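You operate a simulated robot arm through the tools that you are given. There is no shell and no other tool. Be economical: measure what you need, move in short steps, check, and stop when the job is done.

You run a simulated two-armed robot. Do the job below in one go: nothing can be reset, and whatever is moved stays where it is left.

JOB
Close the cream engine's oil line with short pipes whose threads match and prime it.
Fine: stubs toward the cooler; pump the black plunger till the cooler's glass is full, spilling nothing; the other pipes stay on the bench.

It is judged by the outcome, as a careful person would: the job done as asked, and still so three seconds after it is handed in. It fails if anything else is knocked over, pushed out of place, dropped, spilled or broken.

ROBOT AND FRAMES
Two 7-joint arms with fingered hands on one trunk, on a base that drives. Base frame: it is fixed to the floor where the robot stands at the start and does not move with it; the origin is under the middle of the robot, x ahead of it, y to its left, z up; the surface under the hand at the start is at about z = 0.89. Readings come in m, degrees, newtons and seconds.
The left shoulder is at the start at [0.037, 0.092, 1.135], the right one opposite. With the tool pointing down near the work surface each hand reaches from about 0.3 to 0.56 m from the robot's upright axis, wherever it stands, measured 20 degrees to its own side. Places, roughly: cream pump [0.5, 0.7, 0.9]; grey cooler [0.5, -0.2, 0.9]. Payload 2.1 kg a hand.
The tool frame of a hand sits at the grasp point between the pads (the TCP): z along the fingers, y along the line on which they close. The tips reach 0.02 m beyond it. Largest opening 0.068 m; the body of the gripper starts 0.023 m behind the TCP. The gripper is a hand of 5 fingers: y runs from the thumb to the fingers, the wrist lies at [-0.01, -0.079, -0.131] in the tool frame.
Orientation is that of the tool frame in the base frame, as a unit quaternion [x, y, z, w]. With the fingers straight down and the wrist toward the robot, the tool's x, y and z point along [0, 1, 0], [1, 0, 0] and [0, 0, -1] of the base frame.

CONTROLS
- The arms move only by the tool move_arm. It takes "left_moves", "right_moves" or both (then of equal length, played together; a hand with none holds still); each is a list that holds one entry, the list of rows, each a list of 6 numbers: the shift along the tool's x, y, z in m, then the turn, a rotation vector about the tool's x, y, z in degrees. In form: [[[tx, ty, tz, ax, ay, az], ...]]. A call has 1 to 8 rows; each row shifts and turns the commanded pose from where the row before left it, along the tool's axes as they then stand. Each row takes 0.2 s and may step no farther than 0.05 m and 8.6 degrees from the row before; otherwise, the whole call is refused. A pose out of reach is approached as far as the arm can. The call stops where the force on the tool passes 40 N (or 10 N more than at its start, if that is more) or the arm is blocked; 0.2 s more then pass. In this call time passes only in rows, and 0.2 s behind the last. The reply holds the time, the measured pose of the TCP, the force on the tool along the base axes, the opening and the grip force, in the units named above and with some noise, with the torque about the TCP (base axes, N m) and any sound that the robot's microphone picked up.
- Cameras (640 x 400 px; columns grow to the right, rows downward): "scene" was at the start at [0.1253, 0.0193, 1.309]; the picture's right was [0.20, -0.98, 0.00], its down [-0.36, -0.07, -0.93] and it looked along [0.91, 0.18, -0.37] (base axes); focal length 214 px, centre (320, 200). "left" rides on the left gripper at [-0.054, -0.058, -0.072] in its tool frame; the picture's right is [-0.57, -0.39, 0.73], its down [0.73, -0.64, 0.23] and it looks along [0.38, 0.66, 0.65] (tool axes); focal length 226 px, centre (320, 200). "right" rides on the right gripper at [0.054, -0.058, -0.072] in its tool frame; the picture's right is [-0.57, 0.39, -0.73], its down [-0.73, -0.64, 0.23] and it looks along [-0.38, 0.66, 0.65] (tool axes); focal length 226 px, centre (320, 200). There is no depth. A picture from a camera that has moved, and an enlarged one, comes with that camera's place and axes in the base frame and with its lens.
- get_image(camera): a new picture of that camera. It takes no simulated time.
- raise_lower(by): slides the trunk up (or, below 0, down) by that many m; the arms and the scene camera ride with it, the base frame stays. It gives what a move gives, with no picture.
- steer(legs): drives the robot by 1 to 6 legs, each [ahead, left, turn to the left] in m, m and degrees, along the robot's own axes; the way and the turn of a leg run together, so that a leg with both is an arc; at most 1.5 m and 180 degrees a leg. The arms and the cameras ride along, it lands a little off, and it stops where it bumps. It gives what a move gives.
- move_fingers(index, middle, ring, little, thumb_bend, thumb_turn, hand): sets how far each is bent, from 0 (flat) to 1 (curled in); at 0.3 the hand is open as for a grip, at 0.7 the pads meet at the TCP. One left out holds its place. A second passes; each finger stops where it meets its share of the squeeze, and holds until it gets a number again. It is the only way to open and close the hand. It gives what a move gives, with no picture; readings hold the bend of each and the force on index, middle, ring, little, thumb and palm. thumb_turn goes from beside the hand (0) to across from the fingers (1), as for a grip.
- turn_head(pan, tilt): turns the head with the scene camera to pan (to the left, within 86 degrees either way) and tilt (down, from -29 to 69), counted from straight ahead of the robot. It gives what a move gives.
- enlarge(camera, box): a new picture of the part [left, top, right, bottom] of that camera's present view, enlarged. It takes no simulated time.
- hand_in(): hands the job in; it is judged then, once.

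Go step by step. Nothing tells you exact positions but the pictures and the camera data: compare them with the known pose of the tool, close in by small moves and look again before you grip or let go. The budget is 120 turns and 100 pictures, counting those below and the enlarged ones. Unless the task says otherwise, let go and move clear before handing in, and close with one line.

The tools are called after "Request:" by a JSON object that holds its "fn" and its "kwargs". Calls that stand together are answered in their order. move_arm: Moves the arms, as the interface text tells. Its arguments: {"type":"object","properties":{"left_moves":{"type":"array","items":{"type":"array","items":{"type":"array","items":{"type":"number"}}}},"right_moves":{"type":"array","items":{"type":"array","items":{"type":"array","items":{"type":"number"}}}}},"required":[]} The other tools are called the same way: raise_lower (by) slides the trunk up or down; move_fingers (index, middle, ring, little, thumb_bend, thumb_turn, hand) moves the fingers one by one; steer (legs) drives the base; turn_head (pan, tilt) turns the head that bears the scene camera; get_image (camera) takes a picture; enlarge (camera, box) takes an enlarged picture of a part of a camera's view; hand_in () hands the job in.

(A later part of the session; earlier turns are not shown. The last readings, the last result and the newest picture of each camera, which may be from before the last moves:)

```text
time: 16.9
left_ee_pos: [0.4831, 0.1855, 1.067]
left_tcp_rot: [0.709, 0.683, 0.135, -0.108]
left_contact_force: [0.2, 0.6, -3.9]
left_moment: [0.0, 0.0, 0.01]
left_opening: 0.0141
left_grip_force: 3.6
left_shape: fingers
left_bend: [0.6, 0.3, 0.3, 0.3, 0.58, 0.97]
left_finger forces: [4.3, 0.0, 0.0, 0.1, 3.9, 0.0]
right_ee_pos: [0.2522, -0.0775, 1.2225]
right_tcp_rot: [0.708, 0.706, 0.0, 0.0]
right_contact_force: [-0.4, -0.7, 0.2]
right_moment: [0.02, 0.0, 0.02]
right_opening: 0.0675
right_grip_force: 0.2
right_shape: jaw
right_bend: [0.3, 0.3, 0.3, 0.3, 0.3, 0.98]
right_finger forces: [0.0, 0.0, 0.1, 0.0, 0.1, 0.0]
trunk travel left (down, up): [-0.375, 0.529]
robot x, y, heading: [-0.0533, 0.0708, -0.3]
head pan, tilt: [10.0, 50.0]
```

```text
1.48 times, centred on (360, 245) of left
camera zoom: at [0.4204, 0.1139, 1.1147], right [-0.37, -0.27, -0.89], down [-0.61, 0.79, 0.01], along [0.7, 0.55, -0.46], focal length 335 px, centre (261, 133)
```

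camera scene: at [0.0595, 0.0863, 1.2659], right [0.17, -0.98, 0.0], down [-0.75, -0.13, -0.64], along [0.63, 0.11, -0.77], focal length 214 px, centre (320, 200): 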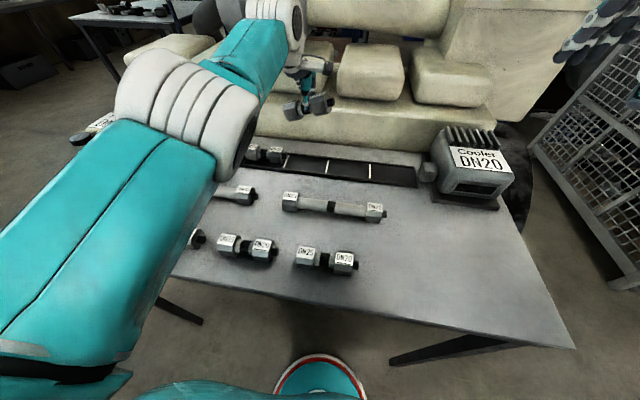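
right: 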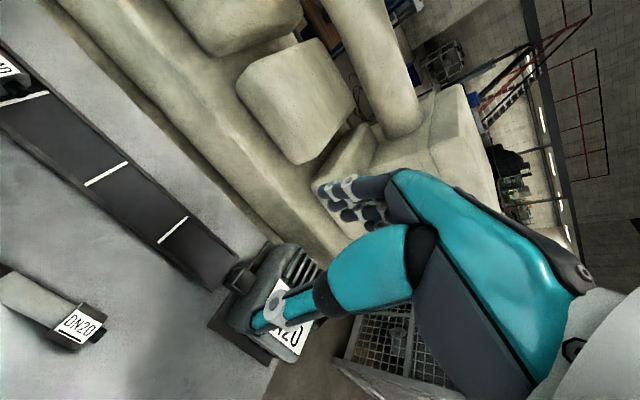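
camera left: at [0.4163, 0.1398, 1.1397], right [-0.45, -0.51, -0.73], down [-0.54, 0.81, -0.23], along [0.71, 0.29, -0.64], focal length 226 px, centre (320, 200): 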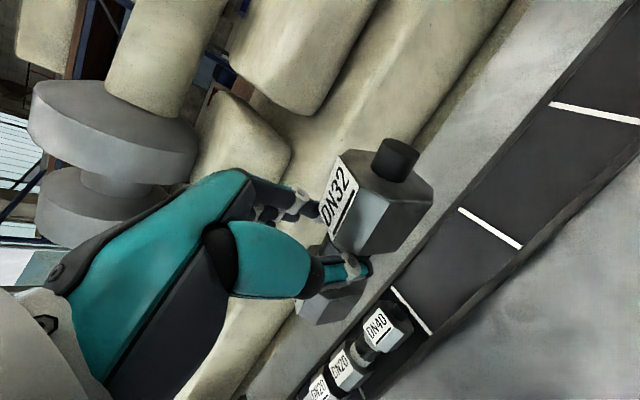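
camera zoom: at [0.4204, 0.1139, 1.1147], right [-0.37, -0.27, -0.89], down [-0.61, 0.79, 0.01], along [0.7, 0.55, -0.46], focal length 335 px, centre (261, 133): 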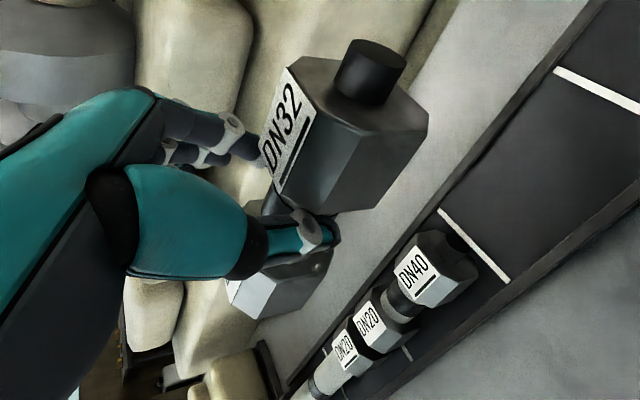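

The pipe is now level and straight; stub tip at (0.477, 0.135, 1.053), so I'll shift x +8.5 mm, y −2 mm and descend 0.10 m.

Request:
{"fn": "move_arm", "kwargs": {"left_moves": [[[-0.0118, 0.0018, 0.0312, 0, 0, 0], [-0.0118, 0.0018, 0.0312, 0, 0, 0], [-0.0118, 0.0018, 0.0312, 0, 0, 0], [0, 0, 0, 0, 0, 0]]]}}

Request:
{"fn": "enlarge", "kwargs": {"camera": "scene", "box": [240, 100, 380, 188]}}

Request:
{"fn": "enlarge", "kwargs": {"camera": "left", "box": [260, 110, 460, 380]}}

```text
time: 17.9
left_ee_pos: [0.4836, 0.1851, 0.9675]
left_tcp_rot: [0.709, 0.683, 0.136, -0.11]
left_contact_force: [0.6, -1.1, -3.2]
left_moment: [-0.03, 0.0, -0.02]
left_opening: 0.0138
left_grip_force: 4.0
left_shape: fingers
left_bend: [0.6, 0.3, 0.3, 0.3, 0.58, 0.97]
left_finger forces: [4.2, 0.0, 0.0, 0.0, 3.8, 0.0]
left hand out of reach, approached as far as the arm can: row 3
right_ee_pos: [0.2519, -0.0778, 1.2221]
right_tcp_rot: [0.707, 0.707, 0.0, 0.0]
right_contact_force: [-0.7, -0.3, -0.3]
right_moment: [0.02, -0.02, 0.01]
right_opening: 0.0675
right_grip_force: 0.1
right_shape: jaw
right_bend: [0.3, 0.3, 0.3, 0.3, 0.3, 0.98]
right_finger forces: [0.0, 0.0, 0.0, 0.0, 0.0, 0.0]
trunk travel left (down, up): [-0.375, 0.529]
robot x, y, heading: [-0.0522, 0.0726, -0.1]
head pan, tilt: [10.0, 50.0]
```

```text
4.55 times, centred on (310, 144) of scene
camera zoom: at [0.0597, 0.0867, 1.2659], right [0.17, -0.99, 0.0], down [-0.76, -0.13, -0.64], along [0.63, 0.11, -0.77], focal length 975 px, centre (366, 454)
```

zoom: 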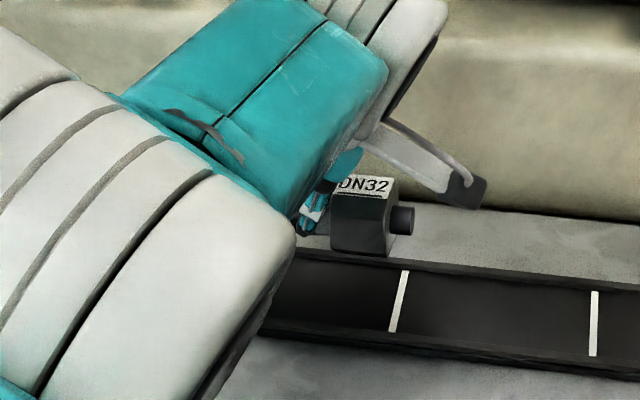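

```text
1.48 times, centred on (360, 245) of left
camera zoom: at [0.4206, 0.1144, 1.0152], right [-0.37, -0.27, -0.89], down [-0.61, 0.79, 0.02], along [0.7, 0.55, -0.46], focal length 335 px, centre (261, 133)
```

zoom: 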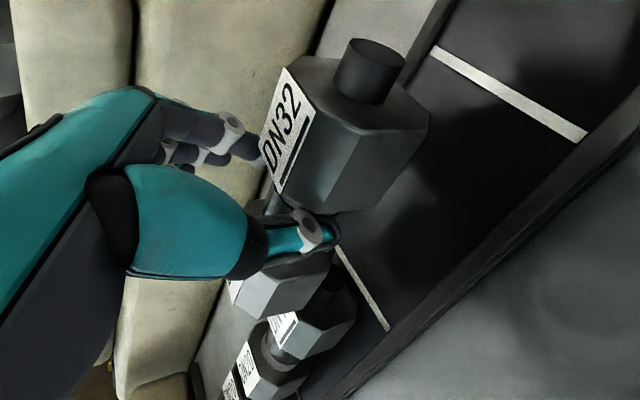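

The arm is at its reach limit; I'll pull the hand back 5 cm, drive the base forward 5 cm, and recheck.

Request:
{"fn": "move_arm", "kwargs": {"left_moves": [[[0.005, -0.024, -0.01, 0, 0, 0], [0, -0.024, 0, 0, 0, 0], [0, 0, 0, 0, 0, 0]]]}}

Request:
{"fn": "steer", "kwargs": {"legs": [[0.055, 0, 0]]}}

Request:
{"fn": "enlarge", "kwargs": {"camera": "scene", "box": [230, 100, 390, 200]}}

Request:
{"fn": "enlarge", "kwargs": {"camera": "left", "box": [260, 110, 460, 380]}}

```text
time: 18.7
left_ee_pos: [0.4841, 0.1832, 0.9732]
left_tcp_rot: [0.709, 0.683, 0.134, -0.11]
left_contact_force: [0.0, 0.5, -2.5]
left_moment: [-0.05, -0.01, 0.01]
left_opening: 0.0139
left_grip_force: 3.9
left_shape: fingers
left_bend: [0.6, 0.3, 0.3, 0.3, 0.58, 0.97]
left_finger forces: [4.2, 0.0, 0.0, 0.0, 3.7, 0.0]
left hand out of reach, approached as far as the arm can: row 1, 2
right_ee_pos: [0.2515, -0.0778, 1.221]
right_tcp_rot: [0.708, 0.707, 0.0, 0.0]
right_contact_force: [0.1, -0.1, -0.1]
right_moment: [0.0, -0.01, 0.02]
right_opening: 0.0678
right_grip_force: 0.1
right_shape: jaw
right_bend: [0.3, 0.3, 0.3, 0.3, 0.3, 0.98]
right_finger forces: [0.1, 0.0, 0.0, 0.0, 0.0, 0.1]
trunk travel left (down, up): [-0.375, 0.529]
robot x, y, heading: [-0.0514, 0.0745, 0.0]
head pan, tilt: [10.0, 50.0]
```

```text
time: 19.6
left_ee_pos: [0.54, 0.1833, 0.9726]
left_tcp_rot: [0.71, 0.683, 0.134, -0.11]
left_contact_force: [-0.7, -0.6, -2.5]
left_moment: [-0.05, -0.01, 0.02]
left_opening: 0.0139
left_grip_force: 4.6
left_shape: fingers
left_bend: [0.6, 0.3, 0.3, 0.3, 0.58, 0.97]
left_finger forces: [4.3, 0.0, 0.1, 0.1, 3.8, 0.0]
right_ee_pos: [0.3087, -0.0775, 1.2212]
right_tcp_rot: [0.708, 0.706, -0.001, -0.001]
right_contact_force: [-0.1, -0.6, -0.2]
right_moment: [0.02, 0.0, 0.04]
right_opening: 0.0678
right_grip_force: 0.0
right_shape: jaw
right_bend: [0.3, 0.3, 0.3, 0.3, 0.3, 0.98]
right_finger forces: [0.0, 0.0, 0.0, 0.0, 0.2, 0.0]
trunk travel left (down, up): [-0.375, 0.529]
robot x, y, heading: [0.0034, 0.0721, -0.1]
head pan, tilt: [10.0, 50.0]
```

```text
4.00 times, centred on (310, 150) of scene
camera zoom: at [0.1157, 0.0865, 1.2658], right [0.17, -0.99, 0.0], down [-0.76, -0.13, -0.64], along [0.63, 0.11, -0.77], focal length 858 px, centre (360, 400)
```

zoom: 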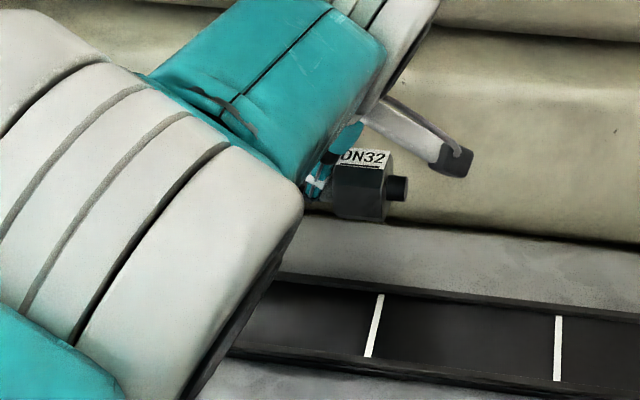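

```text
1.48 times, centred on (360, 245) of left
camera zoom: at [0.4765, 0.1112, 1.0194], right [-0.37, -0.27, -0.89], down [-0.61, 0.79, 0.02], along [0.7, 0.55, -0.46], focal length 335 px, centre (261, 133)
```

zoom: 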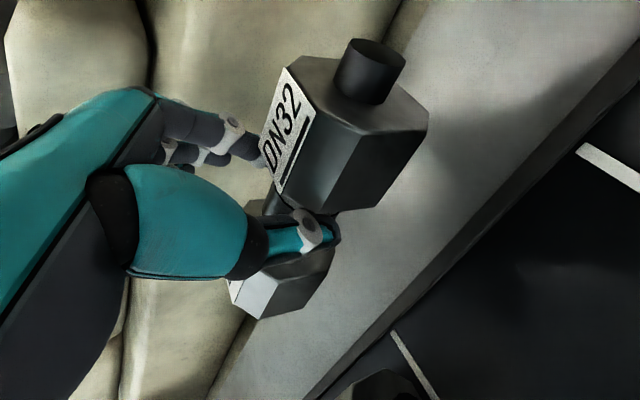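

The retraction hadn't taken effect, but nothing touched. Now that the base is nearer, a small retraction to see how the arm answers.

Request:
{"fn": "move_arm", "kwargs": {"left_moves": [[[0, 0, -0.005, 0, 0, 0], [0, 0, 0, 0, 0, 0], [0, 0, 0, 0, 0, 0]]]}}

```text
time: 20.4
left_ee_pos: [0.5395, 0.18, 0.9777]
left_tcp_rot: [0.709, 0.684, 0.134, -0.11]
left_contact_force: [-0.5, -0.4, -2.2]
left_moment: [0.01, 0.03, 0.01]
left_opening: 0.0143
left_grip_force: 4.3
left_shape: fingers
left_bend: [0.6, 0.3, 0.3, 0.3, 0.58, 0.97]
left_finger forces: [4.3, 0.0, 0.1, 0.0, 3.8, 0.1]
right_ee_pos: [0.308, -0.0769, 1.2199]
right_tcp_rot: [0.708, 0.706, 0.0, 0.001]
right_contact_force: [-0.3, 0.0, -0.2]
right_moment: [0.03, 0.01, 0.0]
right_opening: 0.0676
right_grip_force: 0.0
right_shape: jaw
right_bend: [0.3, 0.3, 0.3, 0.3, 0.3, 0.98]
right_finger forces: [0.0, 0.0, 0.0, 0.1, 0.0, 0.1]
trunk travel left (down, up): [-0.375, 0.529]
robot x, y, heading: [0.0043, 0.0741, -0.0]
head pan, tilt: [10.0, 50.0]
```

Request:
{"fn": "move_arm", "kwargs": {"left_moves": [[[0.0007, -0.016, -0.0005, 0, 0, 0], [0.0007, -0.016, -0.0005, 0, 0, 0], [0.0007, -0.016, 0, 0, 0, 0], [0, 0, 0, 0, 0, 0]]]}}

Request:
{"fn": "enlarge", "kwargs": {"camera": "scene", "box": [230, 100, 390, 200]}}

Request:
{"fn": "enlarge", "kwargs": {"camera": "left", "box": [260, 110, 460, 380]}}

```text
time: 21.4
left_ee_pos: [0.5394, 0.1809, 0.9771]
left_tcp_rot: [0.709, 0.684, 0.134, -0.11]
left_contact_force: [0.3, 0.2, -2.3]
left_moment: [0.0, -0.01, -0.01]
left_opening: 0.0139
left_grip_force: 4.2
left_shape: fingers
left_bend: [0.6, 0.3, 0.3, 0.3, 0.58, 0.97]
left_finger forces: [4.3, 0.0, 0.0, 0.0, 3.8, 0.0]
left hand out of reach, approached as far as the arm can: row 1, 2, 3
right_ee_pos: [0.3083, -0.0781, 1.2218]
right_tcp_rot: [0.708, 0.706, 0.001, 0.0]
right_contact_force: [-0.2, -0.6, 0.1]
right_moment: [-0.01, -0.02, -0.01]
right_opening: 0.0677
right_grip_force: 0.1
right_shape: jaw
right_bend: [0.3, 0.3, 0.3, 0.3, 0.3, 0.98]
right_finger forces: [0.1, 0.1, 0.1, 0.0, 0.0, 0.1]
trunk travel left (down, up): [-0.375, 0.529]
robot x, y, heading: [0.0055, 0.0735, -0.2]
head pan, tilt: [10.0, 50.0]
```

```text
4.00 times, centred on (310, 150) of scene
camera zoom: at [0.1153, 0.0865, 1.2659], right [0.17, -0.99, 0.0], down [-0.76, -0.13, -0.64], along [0.63, 0.11, -0.77], focal length 858 px, centre (360, 400)
```

zoom: 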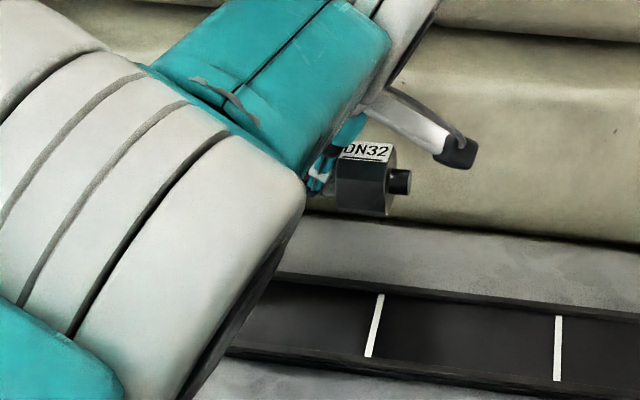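

```text
1.48 times, centred on (360, 245) of left
camera zoom: at [0.4762, 0.1094, 1.0244], right [-0.37, -0.27, -0.89], down [-0.61, 0.79, 0.02], along [0.7, 0.55, -0.46], focal length 335 px, centre (261, 133)
```

zoom: 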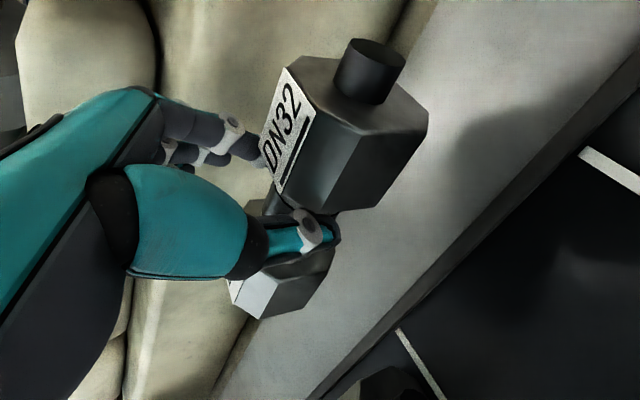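

The limit is the wrist posture (tilted inward). Moving the base further right makes this posture more natural; I'll rise, shift the base right and a little back, then move the hand back over the slot.

Request:
{"fn": "move_arm", "kwargs": {"left_moves": [[[0.01, 0, -0.028, 0, 0, 0], [0.01, 0, -0.028, 0, 0, 0], [0, 0, 0, 0, 0, 0]]]}}

Request:
{"fn": "steer", "kwargs": {"legs": [[-0.05, -0.13, 0]]}}

Request:
{"fn": "move_arm", "kwargs": {"left_moves": [[[0.04, -0.001, 0.014, 0, 0, 0], [0.04, -0.001, 0.014, 0, 0, 0], [0.04, -0.001, 0.014, 0, 0, 0], [0, 0, 0, 0, 0, 0]]]}}

```text
time: 22.2
left_ee_pos: [0.5399, 0.1792, 1.0381]
left_tcp_rot: [0.71, 0.683, 0.134, -0.11]
left_contact_force: [0.0, 0.3, -1.9]
left_moment: [-0.04, 0.04, -0.03]
left_opening: 0.0139
left_grip_force: 4.1
left_shape: fingers
left_bend: [0.6, 0.3, 0.3, 0.3, 0.58, 0.97]
left_finger forces: [4.3, 0.0, 0.0, 0.0, 3.8, 0.0]
right_ee_pos: [0.3072, -0.0778, 1.2214]
right_tcp_rot: [0.708, 0.706, 0.001, 0.001]
right_contact_force: [-0.4, 0.1, -0.1]
right_moment: [0.01, -0.02, 0.02]
right_opening: 0.0677
right_grip_force: 0.1
right_shape: jaw
right_bend: [0.3, 0.3, 0.3, 0.3, 0.3, 0.98]
right_finger forces: [0.1, 0.0, 0.1, 0.0, 0.0, 0.0]
trunk travel left (down, up): [-0.375, 0.529]
robot x, y, heading: [0.0049, 0.071, -0.1]
head pan, tilt: [10.0, 50.0]
```

```text
time: 23.6
left_ee_pos: [0.4893, 0.0482, 1.036]
left_tcp_rot: [0.709, 0.683, 0.135, -0.11]
left_contact_force: [0.6, 0.2, -1.9]
left_moment: [-0.01, -0.02, -0.05]
left_opening: 0.014
left_grip_force: 3.9
left_shape: fingers
left_bend: [0.6, 0.3, 0.3, 0.3, 0.58, 0.97]
left_finger forces: [4.3, 0.1, 0.1, 0.0, 3.9, 0.0]
right_ee_pos: [0.2573, -0.2099, 1.2221]
right_tcp_rot: [0.708, 0.706, 0.0, 0.0]
right_contact_force: [0.5, 0.3, 0.8]
right_moment: [0.0, -0.01, 0.03]
right_opening: 0.0679
right_grip_force: 0.1
right_shape: jaw
right_bend: [0.3, 0.3, 0.3, 0.3, 0.3, 0.98]
right_finger forces: [0.0, 0.0, 0.0, 0.0, 0.0, 0.0]
trunk travel left (down, up): [-0.375, 0.529]
robot x, y, heading: [-0.045, -0.0584, -0.0]
head pan, tilt: [10.0, 50.0]
```

```text
time: 24.6
left_ee_pos: [0.4948, 0.175, 1.0399]
left_tcp_rot: [0.709, 0.683, 0.134, -0.11]
left_contact_force: [-1.3, -0.3, -2.9]
left_moment: [-0.02, -0.01, 0.01]
left_opening: 0.0138
left_grip_force: 4.2
left_shape: fingers
left_bend: [0.6, 0.3, 0.3, 0.3, 0.58, 0.97]
left_finger forces: [4.2, 0.1, 0.0, 0.1, 3.8, 0.0]
left hand out of reach, approached as far as the arm can: row 1
right_ee_pos: [0.2574, -0.2085, 1.2217]
right_tcp_rot: [0.708, 0.706, 0.0, 0.0]
right_contact_force: [0.4, -1.0, 0.0]
right_moment: [0.01, -0.01, -0.02]
right_opening: 0.0676
right_grip_force: 0.1
right_shape: jaw
right_bend: [0.3, 0.3, 0.3, 0.3, 0.3, 0.98]
right_finger forces: [0.0, 0.0, 0.0, 0.0, 0.1, 0.0]
trunk travel left (down, up): [-0.375, 0.529]
robot x, y, heading: [-0.047, -0.0597, 0.0]
head pan, tilt: [10.0, 50.0]
```

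Request:
{"fn": "move_arm", "kwargs": {"left_moves": [[[0.003, -0.027, 0.0005, 0, 0, 0], [0.003, -0.027, 0.0005, 0, 0, 0], [0, 0, 0, 0, 0, 0]]]}}

Request:
{"fn": "steer", "kwargs": {"legs": [[0.05, 0, 0]]}}

Request:
{"fn": "turn_head", "kwargs": {"pan": 25, "tilt": 45}}

Request:
{"fn": "get_image", "kwargs": {"camera": "scene"}}

```text
time: 25.4
left_ee_pos: [0.4909, 0.1858, 1.0407]
left_tcp_rot: [0.709, 0.684, 0.135, -0.11]
left_contact_force: [-0.3, -0.1, -2.2]
left_moment: [-0.03, 0.01, 0.02]
left_opening: 0.0139
left_grip_force: 4.4
left_shape: fingers
left_bend: [0.6, 0.3, 0.3, 0.3, 0.58, 0.97]
left_finger forces: [4.2, 0.0, 0.1, 0.0, 3.8, 0.0]
left hand out of reach, approached as far as the arm can: row 1, 2
right_ee_pos: [0.2576, -0.2079, 1.2224]
right_tcp_rot: [0.708, 0.706, 0.0, 0.0]
right_contact_force: [0.0, -0.8, -0.7]
right_moment: [-0.03, 0.0, -0.01]
right_opening: 0.0675
right_grip_force: 0.0
right_shape: jaw
right_bend: [0.3, 0.3, 0.3, 0.3, 0.3, 0.98]
right_finger forces: [0.0, 0.1, 0.0, 0.0, 0.0, 0.0]
trunk travel left (down, up): [-0.375, 0.529]
robot x, y, heading: [-0.0425, -0.0625, -0.1]
head pan, tilt: [10.0, 50.0]
```

```text
time: 26.3
left_ee_pos: [0.5419, 0.1849, 1.0404]
left_tcp_rot: [0.71, 0.683, 0.134, -0.11]
left_contact_force: [-0.6, -0.2, -2.7]
left_moment: [0.01, 0.0, 0.0]
left_opening: 0.0142
left_grip_force: 4.1
left_shape: fingers
left_bend: [0.6, 0.3, 0.3, 0.3, 0.58, 0.97]
left_finger forces: [4.3, 0.0, 0.0, 0.1, 3.8, 0.1]
right_ee_pos: [0.3067, -0.2083, 1.2214]
right_tcp_rot: [0.708, 0.706, -0.001, -0.001]
right_contact_force: [-0.1, -0.1, 0.1]
right_moment: [0.01, -0.01, 0.0]
right_opening: 0.0679
right_grip_force: 0.1
right_shape: jaw
right_bend: [0.3, 0.3, 0.3, 0.3, 0.3, 0.98]
right_finger forces: [0.1, 0.0, 0.1, 0.0, 0.1, 0.0]
trunk travel left (down, up): [-0.375, 0.529]
robot x, y, heading: [0.0037, -0.0608, -0.0]
head pan, tilt: [10.0, 50.0]
```

```text
time: 27.1
left_ee_pos: [0.5408, 0.1862, 1.041]
left_tcp_rot: [0.71, 0.683, 0.134, -0.11]
left_contact_force: [0.2, 0.4, -2.5]
left_moment: [-0.01, -0.04, -0.01]
left_opening: 0.0138
left_grip_force: 4.1
left_shape: fingers
left_bend: [0.6, 0.3, 0.3, 0.3, 0.58, 0.97]
left_finger forces: [4.2, 0.0, 0.1, 0.0, 3.8, 0.0]
right_ee_pos: [0.3073, -0.2078, 1.221]
right_tcp_rot: [0.708, 0.706, 0.0, 0.0]
right_contact_force: [0.0, 0.4, 1.1]
right_moment: [0.02, -0.03, 0.0]
right_opening: 0.0677
right_grip_force: 0.1
right_shape: jaw
right_bend: [0.3, 0.3, 0.3, 0.3, 0.3, 0.98]
right_finger forces: [0.0, 0.0, 0.0, 0.0, 0.0, 0.0]
trunk travel left (down, up): [-0.375, 0.529]
robot x, y, heading: [0.0074, -0.058, -0.4]
head pan, tilt: [25.0, 45.0]
```

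```text
56 pictures are left
camera scene: at [0.1133, -0.0238, 1.2728], right [0.42, -0.91, 0.0], down [-0.64, -0.3, -0.71], along [0.64, 0.3, -0.71], focal length 214 px, centre (320, 200)
```

scene: 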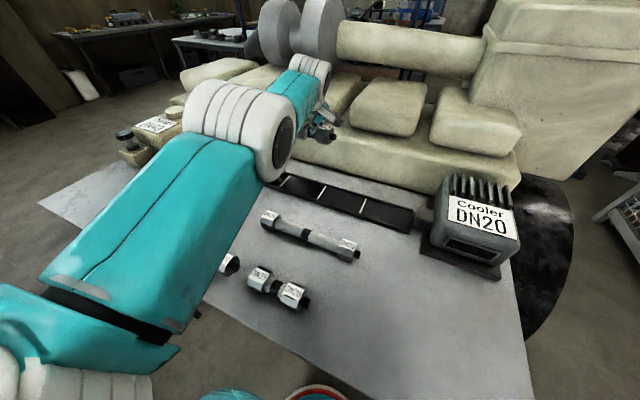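

The wrist flexion seems to be the limit; raising the trunk lets the forearm slope down. I'll raise it 0.12 m and try the retraction and descent again.

Request:
{"fn": "raise_lower", "kwargs": {"by": 0.12}}

Request:
{"fn": "move_arm", "kwargs": {"left_moves": [[[0, -0.025, 0, 0, 0, 0], [0, -0.025, 0, 0, 0, 0], [-0.0102, -0.001, 0.0281, 0, 0, 0], [-0.0102, -0.001, 0.0281, 0, 0, 0], [-0.0102, -0.001, 0.0281, 0, 0, 0], [-0.0102, -0.001, 0.0281, 0, 0, 0], [0, 0, 0, 0, 0, 0]]]}}

```text
time: 28.6
left_ee_pos: [0.5366, 0.1862, 1.1739]
left_tcp_rot: [0.708, 0.684, 0.143, -0.103]
left_contact_force: [0.1, -0.7, -2.6]
left_moment: [-0.01, -0.01, 0.01]
left_opening: 0.0141
left_grip_force: 4.0
left_shape: fingers
left_bend: [0.6, 0.3, 0.3, 0.3, 0.58, 0.97]
left_finger forces: [4.2, 0.1, 0.1, 0.0, 3.8, 0.0]
right_ee_pos: [0.3072, -0.2095, 1.3413]
right_tcp_rot: [0.709, 0.706, 0.0, 0.0]
right_contact_force: [0.4, -0.4, -0.4]
right_moment: [0.01, -0.01, 0.02]
right_opening: 0.0677
right_grip_force: 0.1
right_shape: jaw
right_bend: [0.3, 0.3, 0.3, 0.3, 0.3, 0.98]
right_finger forces: [0.1, 0.0, 0.0, 0.0, 0.0, 0.0]
trunk travel left (down, up): [-0.495, 0.409]
robot x, y, heading: [0.0064, -0.0629, -0.2]
head pan, tilt: [25.0, 45.0]
```

```text
time: 30.2
left_ee_pos: [0.5306, 0.1915, 1.0554]
left_tcp_rot: [0.708, 0.684, 0.142, -0.103]
left_contact_force: [0.2, 0.6, -1.6]
left_moment: [0.0, 0.01, 0.0]
left_opening: 0.0141
left_grip_force: 4.5
left_shape: fingers
left_bend: [0.6, 0.3, 0.3, 0.3, 0.58, 0.97]
left_finger forces: [4.3, 0.0, 0.0, 0.0, 3.8, 0.1]
left hand out of reach, approached as far as the arm can: row 1, 2, 6
right_ee_pos: [0.3084, -0.2095, 1.3419]
right_tcp_rot: [0.708, 0.706, 0.0, 0.0]
right_contact_force: [-0.3, 0.0, -0.1]
right_moment: [-0.02, 0.02, 0.0]
right_opening: 0.0677
right_grip_force: 0.0
right_shape: jaw
right_bend: [0.3, 0.3, 0.3, 0.3, 0.3, 0.98]
right_finger forces: [0.0, 0.0, 0.0, 0.1, 0.0, 0.1]
trunk travel left (down, up): [-0.495, 0.409]
robot x, y, heading: [0.003, -0.0598, 0.2]
head pan, tilt: [25.0, 45.0]
```

I'll undo the hand roll (known good posture), return the base and trunk, and let the pipe level itself on the tray floor, since the pinch yields easily in pitch.

Request:
{"fn": "move_arm", "kwargs": {"left_moves": [[[0, 0, -0.02, 0, -7, 0], [0, 0, 0, 0, -7, 0], [0, 0, 0, 0, -6, 0], [0, 0, 0, 0, 0, 0]]]}}

Request:
{"fn": "raise_lower", "kwargs": {"by": -0.06}}

Request:
{"fn": "move_arm", "kwargs": {"left_moves": [[[0, -0.025, 0, 0, 0, 0], [0, -0.025, 0, 0, 0, 0], [0, 0, 0, 0, 0, 0]]]}}

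```text
time: 31.2
left_ee_pos: [0.5256, 0.1806, 1.0755]
left_tcp_rot: [0.722, 0.691, 0.016, 0.019]
left_contact_force: [0.0, -0.4, -2.7]
left_moment: [-0.02, 0.0, -0.01]
left_opening: 0.0139
left_grip_force: 4.2
left_shape: fingers
left_bend: [0.6, 0.3, 0.3, 0.3, 0.58, 0.97]
left_finger forces: [4.3, 0.1, 0.0, 0.0, 3.9, 0.1]
left hand out of reach, approached as far as the arm can: row 3
right_ee_pos: [0.3076, -0.2081, 1.3413]
right_tcp_rot: [0.708, 0.706, 0.0, 0.0]
right_contact_force: [1.0, 0.2, -0.2]
right_moment: [-0.01, 0.03, 0.0]
right_opening: 0.0676
right_grip_force: 0.0
right_shape: jaw
right_bend: [0.3, 0.3, 0.3, 0.3, 0.3, 0.98]
right_finger forces: [0.1, 0.0, 0.1, 0.0, 0.0, 0.1]
trunk travel left (down, up): [-0.495, 0.409]
robot x, y, heading: [0.0041, -0.057, -0.1]
head pan, tilt: [25.0, 45.0]
```

```text
time: 32.2
left_ee_pos: [0.5251, 0.1825, 1.0161]
left_tcp_rot: [0.722, 0.691, 0.018, 0.019]
left_contact_force: [0.8, 0.2, -2.5]
left_moment: [-0.01, 0.01, -0.02]
left_opening: 0.0138
left_grip_force: 3.6
left_shape: fingers
left_bend: [0.6, 0.3, 0.3, 0.3, 0.58, 0.97]
left_finger forces: [4.3, 0.0, 0.0, 0.0, 3.8, 0.0]
right_ee_pos: [0.3075, -0.2095, 1.2822]
right_tcp_rot: [0.708, 0.706, 0.0, 0.0]
right_contact_force: [0.0, 0.6, -0.5]
right_moment: [-0.01, 0.0, 0.01]
right_opening: 0.0676
right_grip_force: 0.0
right_shape: jaw
right_bend: [0.3, 0.3, 0.3, 0.3, 0.3, 0.98]
right_finger forces: [0.0, 0.0, 0.1, 0.0, 0.0, 0.0]
trunk travel left (down, up): [-0.435, 0.469]
robot x, y, heading: [0.0055, -0.06, -0.1]
head pan, tilt: [25.0, 45.0]
```

```text
time: 33.0
left_ee_pos: [0.4746, 0.1838, 1.0129]
left_tcp_rot: [0.722, 0.691, 0.018, 0.018]
left_contact_force: [0.7, 0.2, -1.3]
left_moment: [0.0, 0.01, 0.0]
left_opening: 0.0139
left_grip_force: 4.2
left_shape: fingers
left_bend: [0.6, 0.3, 0.3, 0.3, 0.58, 0.97]
left_finger forces: [4.1, 0.0, 0.0, 0.0, 4.0, 0.0]
right_ee_pos: [0.3074, -0.2083, 1.2815]
right_tcp_rot: [0.709, 0.705, 0.0, 0.0]
right_contact_force: [-0.1, 0.0, -0.4]
right_moment: [0.05, -0.04, -0.01]
right_opening: 0.0678
right_grip_force: 0.1
right_shape: jaw
right_bend: [0.3, 0.3, 0.3, 0.3, 0.3, 0.98]
right_finger forces: [0.0, 0.0, 0.1, 0.1, 0.0, 0.0]
trunk travel left (down, up): [-0.435, 0.469]
robot x, y, heading: [0.0048, -0.0577, -0.2]
head pan, tilt: [25.0, 45.0]
```

The vertical posture reaches fine. I'll centre over the channel and lower to about z 0.963, then look.

Request:
{"fn": "move_arm", "kwargs": {"left_moves": [[[-0.0012, 0.0073, 0.025, 0, 0, 0], [-0.0011, 0.0072, 0.026, 0, 0, 0], [0, 0, 0, 0, 0, 0]]]}}

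Request:
{"fn": "enlarge", "kwargs": {"camera": "scene", "box": [250, 120, 410, 220]}}

Request:
{"fn": "get_image", "kwargs": {"camera": "left"}}

```text
time: 33.8
left_ee_pos: [0.4939, 0.1802, 0.9642]
left_tcp_rot: [0.722, 0.692, 0.018, 0.018]
left_contact_force: [0.1, 0.0, -2.4]
left_moment: [0.04, -0.04, -0.02]
left_opening: 0.0137
left_grip_force: 4.0
left_shape: fingers
left_bend: [0.6, 0.3, 0.3, 0.3, 0.58, 0.97]
left_finger forces: [4.2, 0.0, 0.0, 0.0, 3.9, 0.1]
right_ee_pos: [0.3074, -0.2084, 1.2817]
right_tcp_rot: [0.708, 0.706, 0.001, 0.0]
right_contact_force: [0.1, 0.6, -0.5]
right_moment: [-0.01, 0.0, -0.01]
right_opening: 0.0676
right_grip_force: 0.2
right_shape: jaw
right_bend: [0.3, 0.3, 0.3, 0.3, 0.3, 0.98]
right_finger forces: [0.0, 0.1, 0.1, 0.0, 0.0, 0.0]
trunk travel left (down, up): [-0.435, 0.469]
robot x, y, heading: [0.0041, -0.0579, -0.4]
head pan, tilt: [25.0, 45.0]
```

```text
4.00 times, centred on (330, 170) of scene
camera zoom: at [0.1065, -0.0237, 1.3331], right [0.42, -0.91, 0.0], down [-0.64, -0.3, -0.71], along [0.64, 0.3, -0.71], focal length 858 px, centre (280, 320)
```

zoom: 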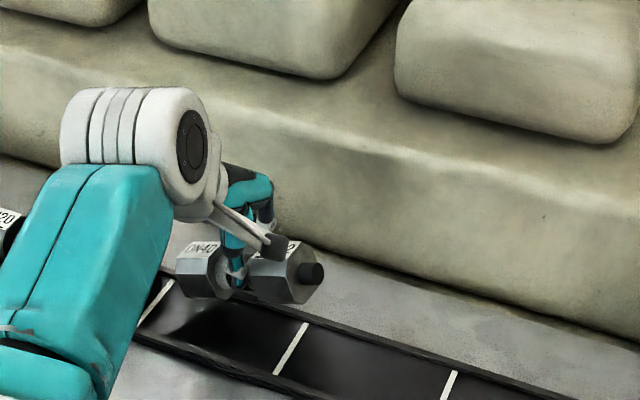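

```text
54 pictures are left
camera left: at [0.4289, 0.1304, 1.0312], right [-0.37, -0.55, -0.75], down [-0.59, 0.76, -0.26], along [0.71, 0.35, -0.61], focal length 226 px, centre (320, 200)
```

left: 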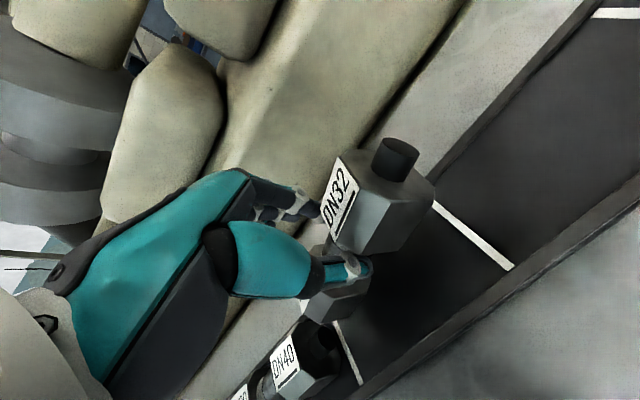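

Alignment looks good with ~4 mm gap left toward the previous stub. Slow descent now.

Request:
{"fn": "move_arm", "kwargs": {"left_moves": [[[0, -0.0005, 0.009, 0, 0, 0], [0, -0.0005, 0.008, 0, 0, 0], [0, -0.0005, 0.006, 0, 0, 0], [0, -0.0003, 0.006, 0, 0, 0], [0, 0, 0.005, 0, 0, 0], [0, 0, 0, 0, 0, 0]]]}}

Request:
{"fn": "enlarge", "kwargs": {"camera": "scene", "box": [250, 120, 410, 220]}}

Request:
{"fn": "get_image", "kwargs": {"camera": "left"}}

```text
time: 35.2
left_ee_pos: [0.4918, 0.179, 0.9294]
left_tcp_rot: [0.723, 0.691, 0.018, 0.018]
left_contact_force: [-0.9, 0.8, 7.0]
left_moment: [0.0, -0.01, 0.01]
left_opening: 0.0136
left_grip_force: 5.0
left_shape: fingers
left_bend: [0.61, 0.3, 0.3, 0.3, 0.6, 0.97]
left_finger forces: [5.2, 0.1, 0.0, 0.1, 5.1, 0.1]
right_ee_pos: [0.3065, -0.208, 1.2815]
right_tcp_rot: [0.708, 0.706, 0.0, 0.0]
right_contact_force: [0.7, -0.5, 0.7]
right_moment: [0.01, 0.01, 0.04]
right_opening: 0.0675
right_grip_force: 0.0
right_shape: jaw
right_bend: [0.3, 0.3, 0.3, 0.3, 0.3, 0.98]
right_finger forces: [0.0, 0.0, 0.1, 0.0, 0.1, 0.0]
trunk travel left (down, up): [-0.435, 0.469]
robot x, y, heading: [0.0015, -0.0546, -0.3]
head pan, tilt: [25.0, 45.0]
```

```text
4.00 times, centred on (330, 170) of scene
camera zoom: at [0.1055, -0.0241, 1.3333], right [0.42, -0.91, 0.0], down [-0.64, -0.3, -0.71], along [0.64, 0.3, -0.71], focal length 858 px, centre (280, 320)
```

zoom: 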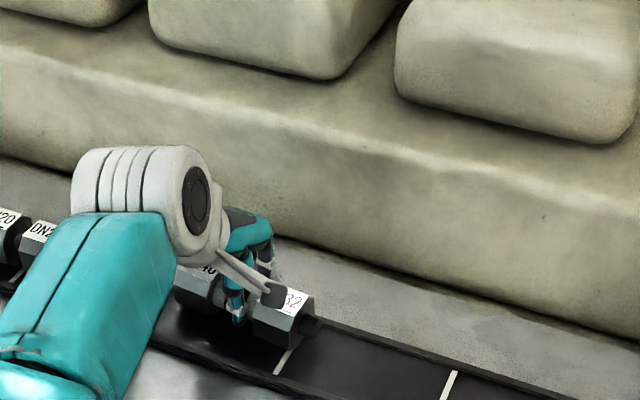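

```text
52 pictures are left
camera left: at [0.4273, 0.1302, 0.9978], right [-0.37, -0.55, -0.75], down [-0.59, 0.76, -0.26], along [0.71, 0.35, -0.61], focal length 226 px, centre (320, 200)
```

left: 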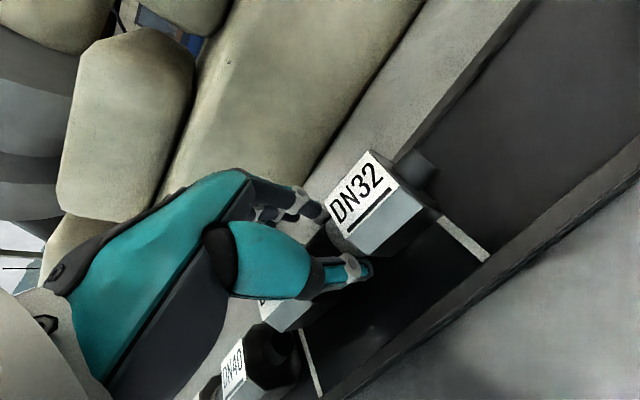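

It levelled on the tray floor. The stub tip reads y≈0.1285, so I'll ease pressure and slide +4 mm toward the previous pipe.

Request:
{"fn": "move_arm", "kwargs": {"left_moves": [[[0, 0, -0.002, 0, 0, 0], [0.002, 0, 0, 0, 0, 0], [0.002, 0, 0, 0, 0, 0], [0, 0, 0, 0, 0, 0]]]}}

Request:
{"fn": "enlarge", "kwargs": {"camera": "left", "box": [200, 120, 500, 400]}}

```text
time: 36.2
left_ee_pos: [0.4916, 0.1839, 0.9303]
left_tcp_rot: [0.723, 0.691, 0.017, 0.018]
left_contact_force: [-0.1, -1.9, 1.7]
left_moment: [-0.06, -0.04, -0.02]
left_opening: 0.0137
left_grip_force: 4.7
left_shape: fingers
left_bend: [0.6, 0.3, 0.3, 0.3, 0.57, 0.97]
left_finger forces: [4.5, 0.0, 0.0, 0.0, 4.6, 0.0]
right_ee_pos: [0.3069, -0.2083, 1.2822]
right_tcp_rot: [0.708, 0.706, 0.0, 0.0]
right_contact_force: [-0.8, -0.4, -0.6]
right_moment: [0.04, -0.01, -0.02]
right_opening: 0.0677
right_grip_force: 0.1
right_shape: jaw
right_bend: [0.3, 0.3, 0.3, 0.3, 0.3, 0.98]
right_finger forces: [0.0, 0.0, 0.0, 0.0, 0.0, 0.0]
trunk travel left (down, up): [-0.435, 0.469]
robot x, y, heading: [0.0074, -0.0563, -0.2]
head pan, tilt: [25.0, 45.0]
```

```text
1.43 times, centred on (350, 260) of left
camera zoom: at [0.4275, 0.1341, 0.9991], right [-0.37, -0.55, -0.75], down [-0.6, 0.76, -0.26], along [0.71, 0.35, -0.61], focal length 323 px, centre (277, 114)
```

zoom: 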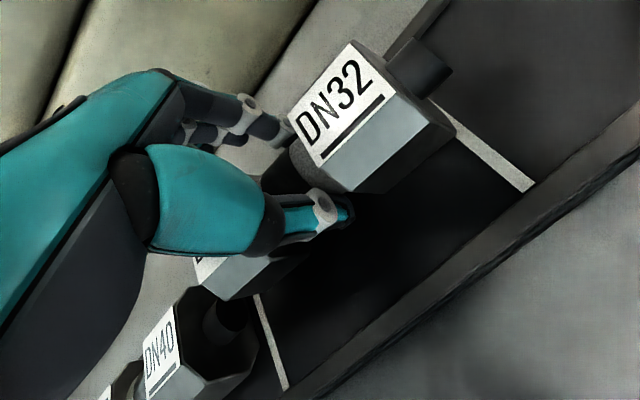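

Slid into place with only light contact. Releasing and rising to inspect.

Request:
{"fn": "move_fingers", "kwargs": {"hand": "left", "index": 0.3, "thumb_bend": 0.3}}

Request:
{"fn": "move_arm", "kwargs": {"left_moves": [[[0, 0, -0.03, 0, 0, 0], [0, 0, -0.04, 0, 0, 0], [0, 0, -0.04, 0, 0, 0], [-0.02, -0.04, 0, 0, 0, -2.5], [0, -0.04, 0, 0, 0, 0], [0, -0.04, 0, 0, 0, 0]]]}}

Request:
{"fn": "turn_head", "kwargs": {"pan": 20, "tilt": 50}}

Request:
{"fn": "get_image", "kwargs": {"camera": "scene"}}

```text
time: 37.2
left_ee_pos: [0.4924, 0.1847, 0.9307]
left_tcp_rot: [0.722, 0.692, 0.017, 0.018]
left_contact_force: [0.4, -0.9, -0.1]
left_moment: [0.0, 0.01, 0.05]
left_opening: 0.0623
left_grip_force: 0.1
left_shape: fingers
left_bend: [0.3, 0.3, 0.3, 0.3, 0.3, 0.98]
left_finger forces: [0.1, 0.1, 0.0, 0.0, 0.0, 0.0]
right_ee_pos: [0.3071, -0.2091, 1.2815]
right_tcp_rot: [0.708, 0.706, 0.0, 0.0]
right_contact_force: [0.5, -0.3, 0.1]
right_moment: [0.01, 0.0, 0.02]
right_opening: 0.0676
right_grip_force: 0.1
right_shape: jaw
right_bend: [0.3, 0.3, 0.3, 0.3, 0.3, 0.98]
right_finger forces: [0.1, 0.0, 0.0, 0.0, 0.0, 0.1]
trunk travel left (down, up): [-0.435, 0.469]
robot x, y, heading: [0.0056, -0.0532, -0.3]
head pan, tilt: [25.0, 45.0]
```

```text
time: 38.6
left_ee_pos: [0.3645, 0.165, 1.0343]
left_tcp_rot: [0.707, 0.707, 0.017, 0.018]
left_contact_force: [0.2, -1.1, 0.0]
left_moment: [-0.06, -0.01, 0.02]
left_opening: 0.062
left_grip_force: 0.0
left_shape: fingers
left_bend: [0.3, 0.3, 0.3, 0.3, 0.3, 0.98]
left_finger forces: [0.0, 0.1, 0.0, 0.0, 0.0, 0.0]
right_ee_pos: [0.3074, -0.209, 1.2822]
right_tcp_rot: [0.709, 0.706, 0.0, 0.0]
right_contact_force: [0.1, -1.5, -0.2]
right_moment: [-0.01, -0.01, -0.01]
right_opening: 0.0678
right_grip_force: 0.1
right_shape: jaw
right_bend: [0.3, 0.3, 0.3, 0.3, 0.3, 0.98]
right_finger forces: [0.0, 0.0, 0.1, 0.0, 0.1, 0.0]
trunk travel left (down, up): [-0.435, 0.469]
robot x, y, heading: [0.0026, -0.0576, -0.8]
head pan, tilt: [25.0, 45.0]
```

```text
time: 39.2
left_ee_pos: [0.3659, 0.1667, 1.0343]
left_tcp_rot: [0.707, 0.706, 0.017, 0.018]
left_contact_force: [0.7, 0.4, 0.0]
left_moment: [-0.05, 0.03, 0.0]
left_opening: 0.0621
left_grip_force: 0.0
left_shape: fingers
left_bend: [0.3, 0.3, 0.3, 0.3, 0.3, 0.98]
left_finger forces: [0.0, 0.1, 0.1, 0.0, 0.0, 0.0]
right_ee_pos: [0.3073, -0.2084, 1.2816]
right_tcp_rot: [0.708, 0.706, 0.001, 0.0]
right_contact_force: [-0.3, 0.3, 0.6]
right_moment: [0.0, 0.02, 0.0]
right_opening: 0.0679
right_grip_force: 0.1
right_shape: jaw
right_bend: [0.3, 0.3, 0.3, 0.3, 0.3, 0.98]
right_finger forces: [0.0, 0.1, 0.1, 0.1, 0.0, 0.0]
trunk travel left (down, up): [-0.435, 0.469]
robot x, y, heading: [0.0083, -0.0592, -0.1]
head pan, tilt: [20.0, 50.0]
```

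```text
50 pictures are left
camera scene: at [0.1049, -0.0318, 1.3263], right [0.34, -0.94, 0.0], down [-0.72, -0.26, -0.64], along [0.6, 0.22, -0.77], focal length 214 px, centre (320, 200)
```

scene: 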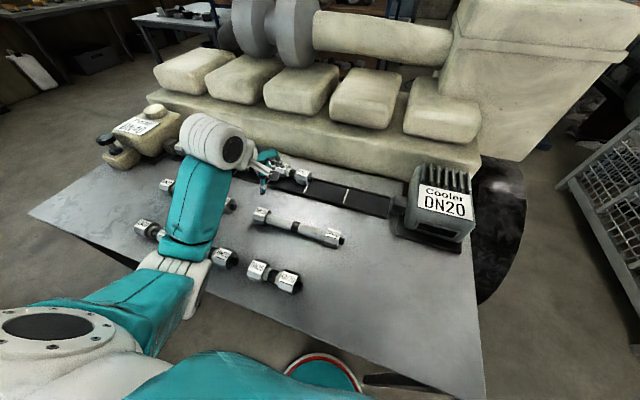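

The arm blocks the view. I'll drive left to the next pipe (DN32→25 at about (0.216, 0.395)) and inspect the placed pipe from there.

Request:
{"fn": "steer", "kwargs": {"legs": [[-0.055, 0.23, 0]]}}

Request:
{"fn": "raise_lower", "kwargs": {"by": -0.06}}

Request:
{"fn": "move_arm", "kwargs": {"left_moves": [[[0, -0.035, -0.03, 0, -2.2, 0], [0, -0.035, -0.03, 0, 0, 0], [0, -0.027, 0, 0, 0, 0], [0, 0, 0, 0, 0, 0]]]}}

Request:
{"fn": "turn_head", "kwargs": {"pan": 10, "tilt": 50}}

Request:
{"fn": "get_image", "kwargs": {"camera": "scene"}}

Request:
{"fn": "get_image", "kwargs": {"camera": "left"}}

```text
time: 41.0
left_ee_pos: [0.3122, 0.3962, 1.0337]
left_tcp_rot: [0.706, 0.707, 0.017, 0.019]
left_contact_force: [-0.1, 0.2, -0.2]
left_moment: [-0.03, 0.01, 0.01]
left_opening: 0.0624
left_grip_force: 0.1
left_shape: fingers
left_bend: [0.3, 0.3, 0.3, 0.3, 0.3, 0.98]
left_finger forces: [0.0, 0.0, 0.0, 0.0, 0.0, 0.0]
right_ee_pos: [0.2533, 0.0206, 1.282]
right_tcp_rot: [0.708, 0.706, 0.0, 0.001]
right_contact_force: [-1.1, -0.4, 0.9]
right_moment: [-0.02, 0.0, 0.02]
right_opening: 0.0679
right_grip_force: 0.0
right_shape: jaw
right_bend: [0.3, 0.3, 0.3, 0.3, 0.3, 0.98]
right_finger forces: [0.0, 0.0, 0.0, 0.0, 0.0, 0.1]
trunk travel left (down, up): [-0.435, 0.469]
robot x, y, heading: [-0.0481, 0.1716, -0.2]
head pan, tilt: [20.0, 50.0]
```

```text
time: 42.0
left_ee_pos: [0.313, 0.3963, 0.9734]
left_tcp_rot: [0.708, 0.706, 0.017, 0.02]
left_contact_force: [-0.3, -0.6, -0.3]
left_moment: [0.02, -0.01, 0.01]
left_opening: 0.0623
left_grip_force: 0.0
left_shape: fingers
left_bend: [0.3, 0.3, 0.3, 0.3, 0.3, 0.98]
left_finger forces: [0.0, 0.0, 0.0, 0.0, 0.1, 0.0]
right_ee_pos: [0.2524, 0.0204, 1.2221]
right_tcp_rot: [0.709, 0.705, 0.0, 0.0]
right_contact_force: [-0.6, -0.8, 0.3]
right_moment: [0.01, 0.0, 0.02]
right_opening: 0.0681
right_grip_force: 0.0
right_shape: jaw
right_bend: [0.3, 0.3, 0.3, 0.3, 0.3, 0.98]
right_finger forces: [0.0, 0.0, 0.1, 0.0, 0.0, 0.1]
trunk travel left (down, up): [-0.375, 0.529]
robot x, y, heading: [-0.0453, 0.1733, -0.1]
head pan, tilt: [20.0, 50.0]
```

```text
time: 43.0
left_ee_pos: [0.2221, 0.4057, 1.0308]
left_tcp_rot: [0.708, 0.705, 0.003, 0.033]
left_contact_force: [0.0, 1.5, 0.4]
left_moment: [0.04, 0.02, 0.0]
left_opening: 0.0621
left_grip_force: 0.0
left_shape: fingers
left_bend: [0.3, 0.3, 0.3, 0.3, 0.3, 0.98]
left_finger forces: [0.0, 0.0, 0.1, 0.0, 0.1, 0.1]
left hand out of reach, approached as far as the arm can: row 3
right_ee_pos: [0.2539, 0.0201, 1.2224]
right_tcp_rot: [0.708, 0.706, 0.001, -0.001]
right_contact_force: [0.4, 0.4, 0.2]
right_moment: [0.05, 0.0, 0.0]
right_opening: 0.0678
right_grip_force: 0.1
right_shape: jaw
right_bend: [0.3, 0.3, 0.3, 0.3, 0.3, 0.98]
right_finger forces: [0.1, 0.0, 0.1, 0.0, 0.1, 0.0]
trunk travel left (down, up): [-0.375, 0.529]
robot x, y, heading: [-0.0513, 0.1716, -0.2]
head pan, tilt: [20.0, 50.0]
```

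```text
time: 43.7
left_ee_pos: [0.2231, 0.4042, 1.0303]
left_tcp_rot: [0.707, 0.706, 0.004, 0.033]
left_contact_force: [-0.3, 0.1, 0.2]
left_moment: [0.04, -0.01, 0.01]
left_opening: 0.0624
left_grip_force: 0.0
left_shape: fingers
left_bend: [0.3, 0.3, 0.3, 0.3, 0.3, 0.98]
left_finger forces: [0.0, 0.0, 0.0, 0.0, 0.0, 0.0]
right_ee_pos: [0.2528, 0.0207, 1.2223]
right_tcp_rot: [0.708, 0.706, -0.001, 0.0]
right_contact_force: [-0.7, -0.6, 0.0]
right_moment: [-0.02, -0.03, 0.04]
right_opening: 0.0677
right_grip_force: 0.1
right_shape: jaw
right_bend: [0.3, 0.3, 0.3, 0.3, 0.3, 0.98]
right_finger forces: [0.1, 0.1, 0.0, 0.0, 0.0, 0.0]
trunk travel left (down, up): [-0.375, 0.529]
robot x, y, heading: [-0.0543, 0.1702, -0.4]
head pan, tilt: [10.0, 50.0]
```

```text
49 pictures are left
camera scene: at [0.0609, 0.1847, 1.2659], right [0.17, -0.99, 0.0], down [-0.76, -0.13, -0.64], along [0.63, 0.11, -0.77], focal length 214 px, centre (320, 200)
```

scene: 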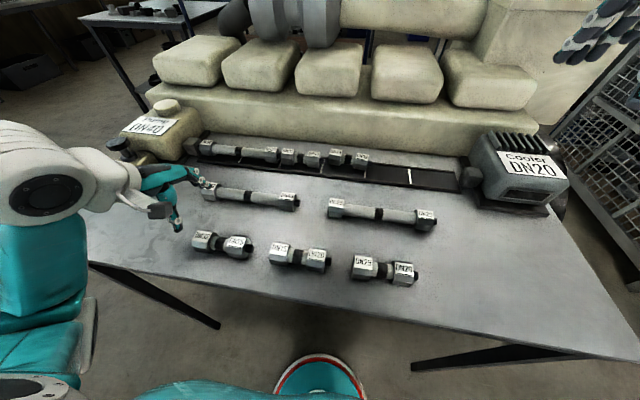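

```text
48 pictures are left
camera left: at [0.1601, 0.3538, 1.1018], right [-0.35, -0.6, -0.72], down [-0.63, 0.72, -0.29], along [0.7, 0.35, -0.63], focal length 226 px, centre (320, 200)
```

left: 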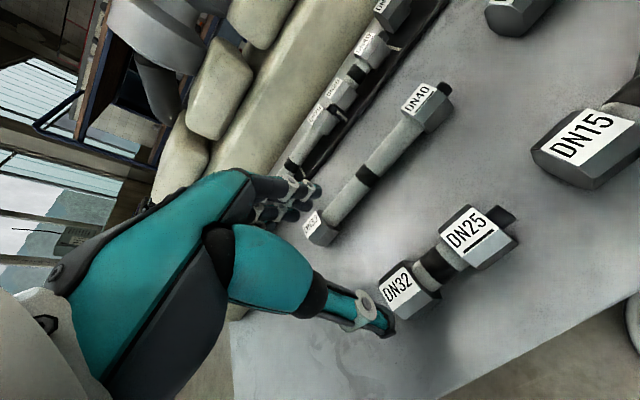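

Request:
{"fn": "enlarge", "kwargs": {"camera": "scene", "box": [270, 138, 390, 203]}}

Request:
{"fn": "enlarge", "kwargs": {"camera": "scene", "box": [150, 180, 270, 270]}}

```text
5.33 times, centred on (330, 170) of scene
camera zoom: at [0.0609, 0.1847, 1.2659], right [0.17, -0.99, 0.0], down [-0.76, -0.13, -0.64], along [0.63, 0.11, -0.77], focal length 1144 px, centre (267, 357)
```

zoom: 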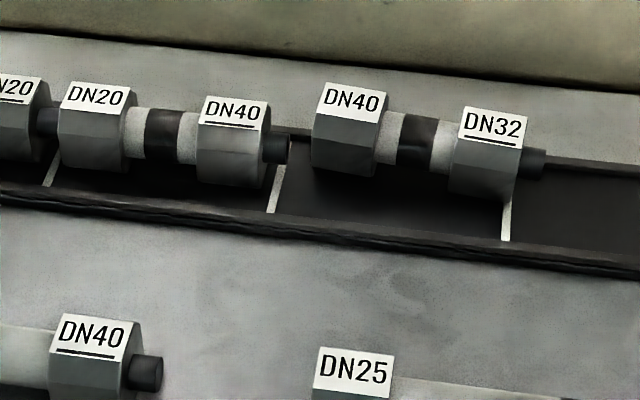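

```text
4.44 times, centred on (210, 225) of scene
camera zoom: at [0.0609, 0.1847, 1.2659], right [0.17, -0.99, 0.0], down [-0.76, -0.13, -0.64], along [0.63, 0.11, -0.77], focal length 953 px, centre (809, 89)
```

zoom: 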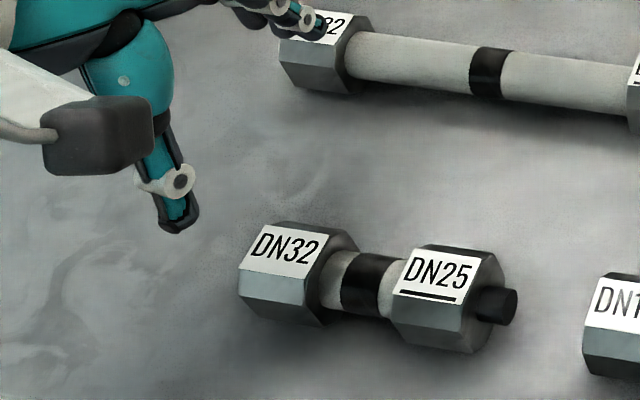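

The placed pipe sits ~10–20 mm too far back (DN40 end on the far rail) with an 8° yaw and ~8 mm short. I'll go back, regrip it aligned, and correct it now.

Request:
{"fn": "steer", "kwargs": {"legs": [[0.05, -0.04, 0]]}}

Request:
{"fn": "move_arm", "kwargs": {"left_moves": [[[0, 0, 0, 3, 2.4, 0], [-0.025, 0.032, 0, 0, 0, 0], [-0.025, 0.032, 0, 0, 0, 0], [-0.025, 0.032, 0, 0, 0, 0], [-0.025, 0.032, 0, 0, 0, 0], [-0.025, 0.032, 0, 0, 0, 0], [-0.025, 0.032, 0, 0, 0, 0], [-0.024, 0.032, 0, 0, 0, 8]]]}}

```text
time: 44.7
left_ee_pos: [0.2732, 0.3635, 1.0304]
left_tcp_rot: [0.708, 0.706, 0.003, 0.032]
left_contact_force: [0.0, 0.3, 0.5]
left_moment: [-0.04, -0.01, 0.01]
left_opening: 0.0622
left_grip_force: 0.1
left_shape: fingers
left_bend: [0.3, 0.3, 0.3, 0.3, 0.3, 0.98]
left_finger forces: [0.1, 0.0, 0.1, 0.0, 0.1, 0.1]
right_ee_pos: [0.3034, -0.0189, 1.2208]
right_tcp_rot: [0.708, 0.706, 0.0, 0.0]
right_contact_force: [0.1, -0.5, -0.2]
right_moment: [-0.04, 0.01, -0.01]
right_opening: 0.0676
right_grip_force: 0.1
right_shape: jaw
right_bend: [0.3, 0.3, 0.3, 0.3, 0.3, 0.98]
right_finger forces: [0.1, 0.0, 0.0, 0.0, 0.0, 0.1]
trunk travel left (down, up): [-0.375, 0.529]
robot x, y, heading: [0.0013, 0.1318, -0.2]
head pan, tilt: [10.0, 50.0]
```

```text
time: 46.5
left_ee_pos: [0.4956, 0.1891, 1.0317]
left_tcp_rot: [0.756, 0.655, 0.0, -0.001]
left_contact_force: [0.9, 0.2, -1.0]
left_moment: [0.01, -0.01, -0.01]
left_opening: 0.0623
left_grip_force: 0.0
left_shape: fingers
left_bend: [0.3, 0.3, 0.3, 0.3, 0.3, 0.98]
left_finger forces: [0.0, 0.0, 0.1, 0.0, 0.0, 0.0]
right_ee_pos: [0.3031, -0.0191, 1.222]
right_tcp_rot: [0.708, 0.706, 0.0, 0.0]
right_contact_force: [0.9, -0.2, 0.6]
right_moment: [0.01, 0.03, 0.01]
right_opening: 0.0677
right_grip_force: 0.0
right_shape: jaw
right_bend: [0.3, 0.3, 0.3, 0.3, 0.3, 0.98]
right_finger forces: [0.0, 0.0, 0.0, 0.0, 0.0, 0.0]
trunk travel left (down, up): [-0.375, 0.529]
robot x, y, heading: [-0.0023, 0.1327, -0.3]
head pan, tilt: [10.0, 50.0]
```

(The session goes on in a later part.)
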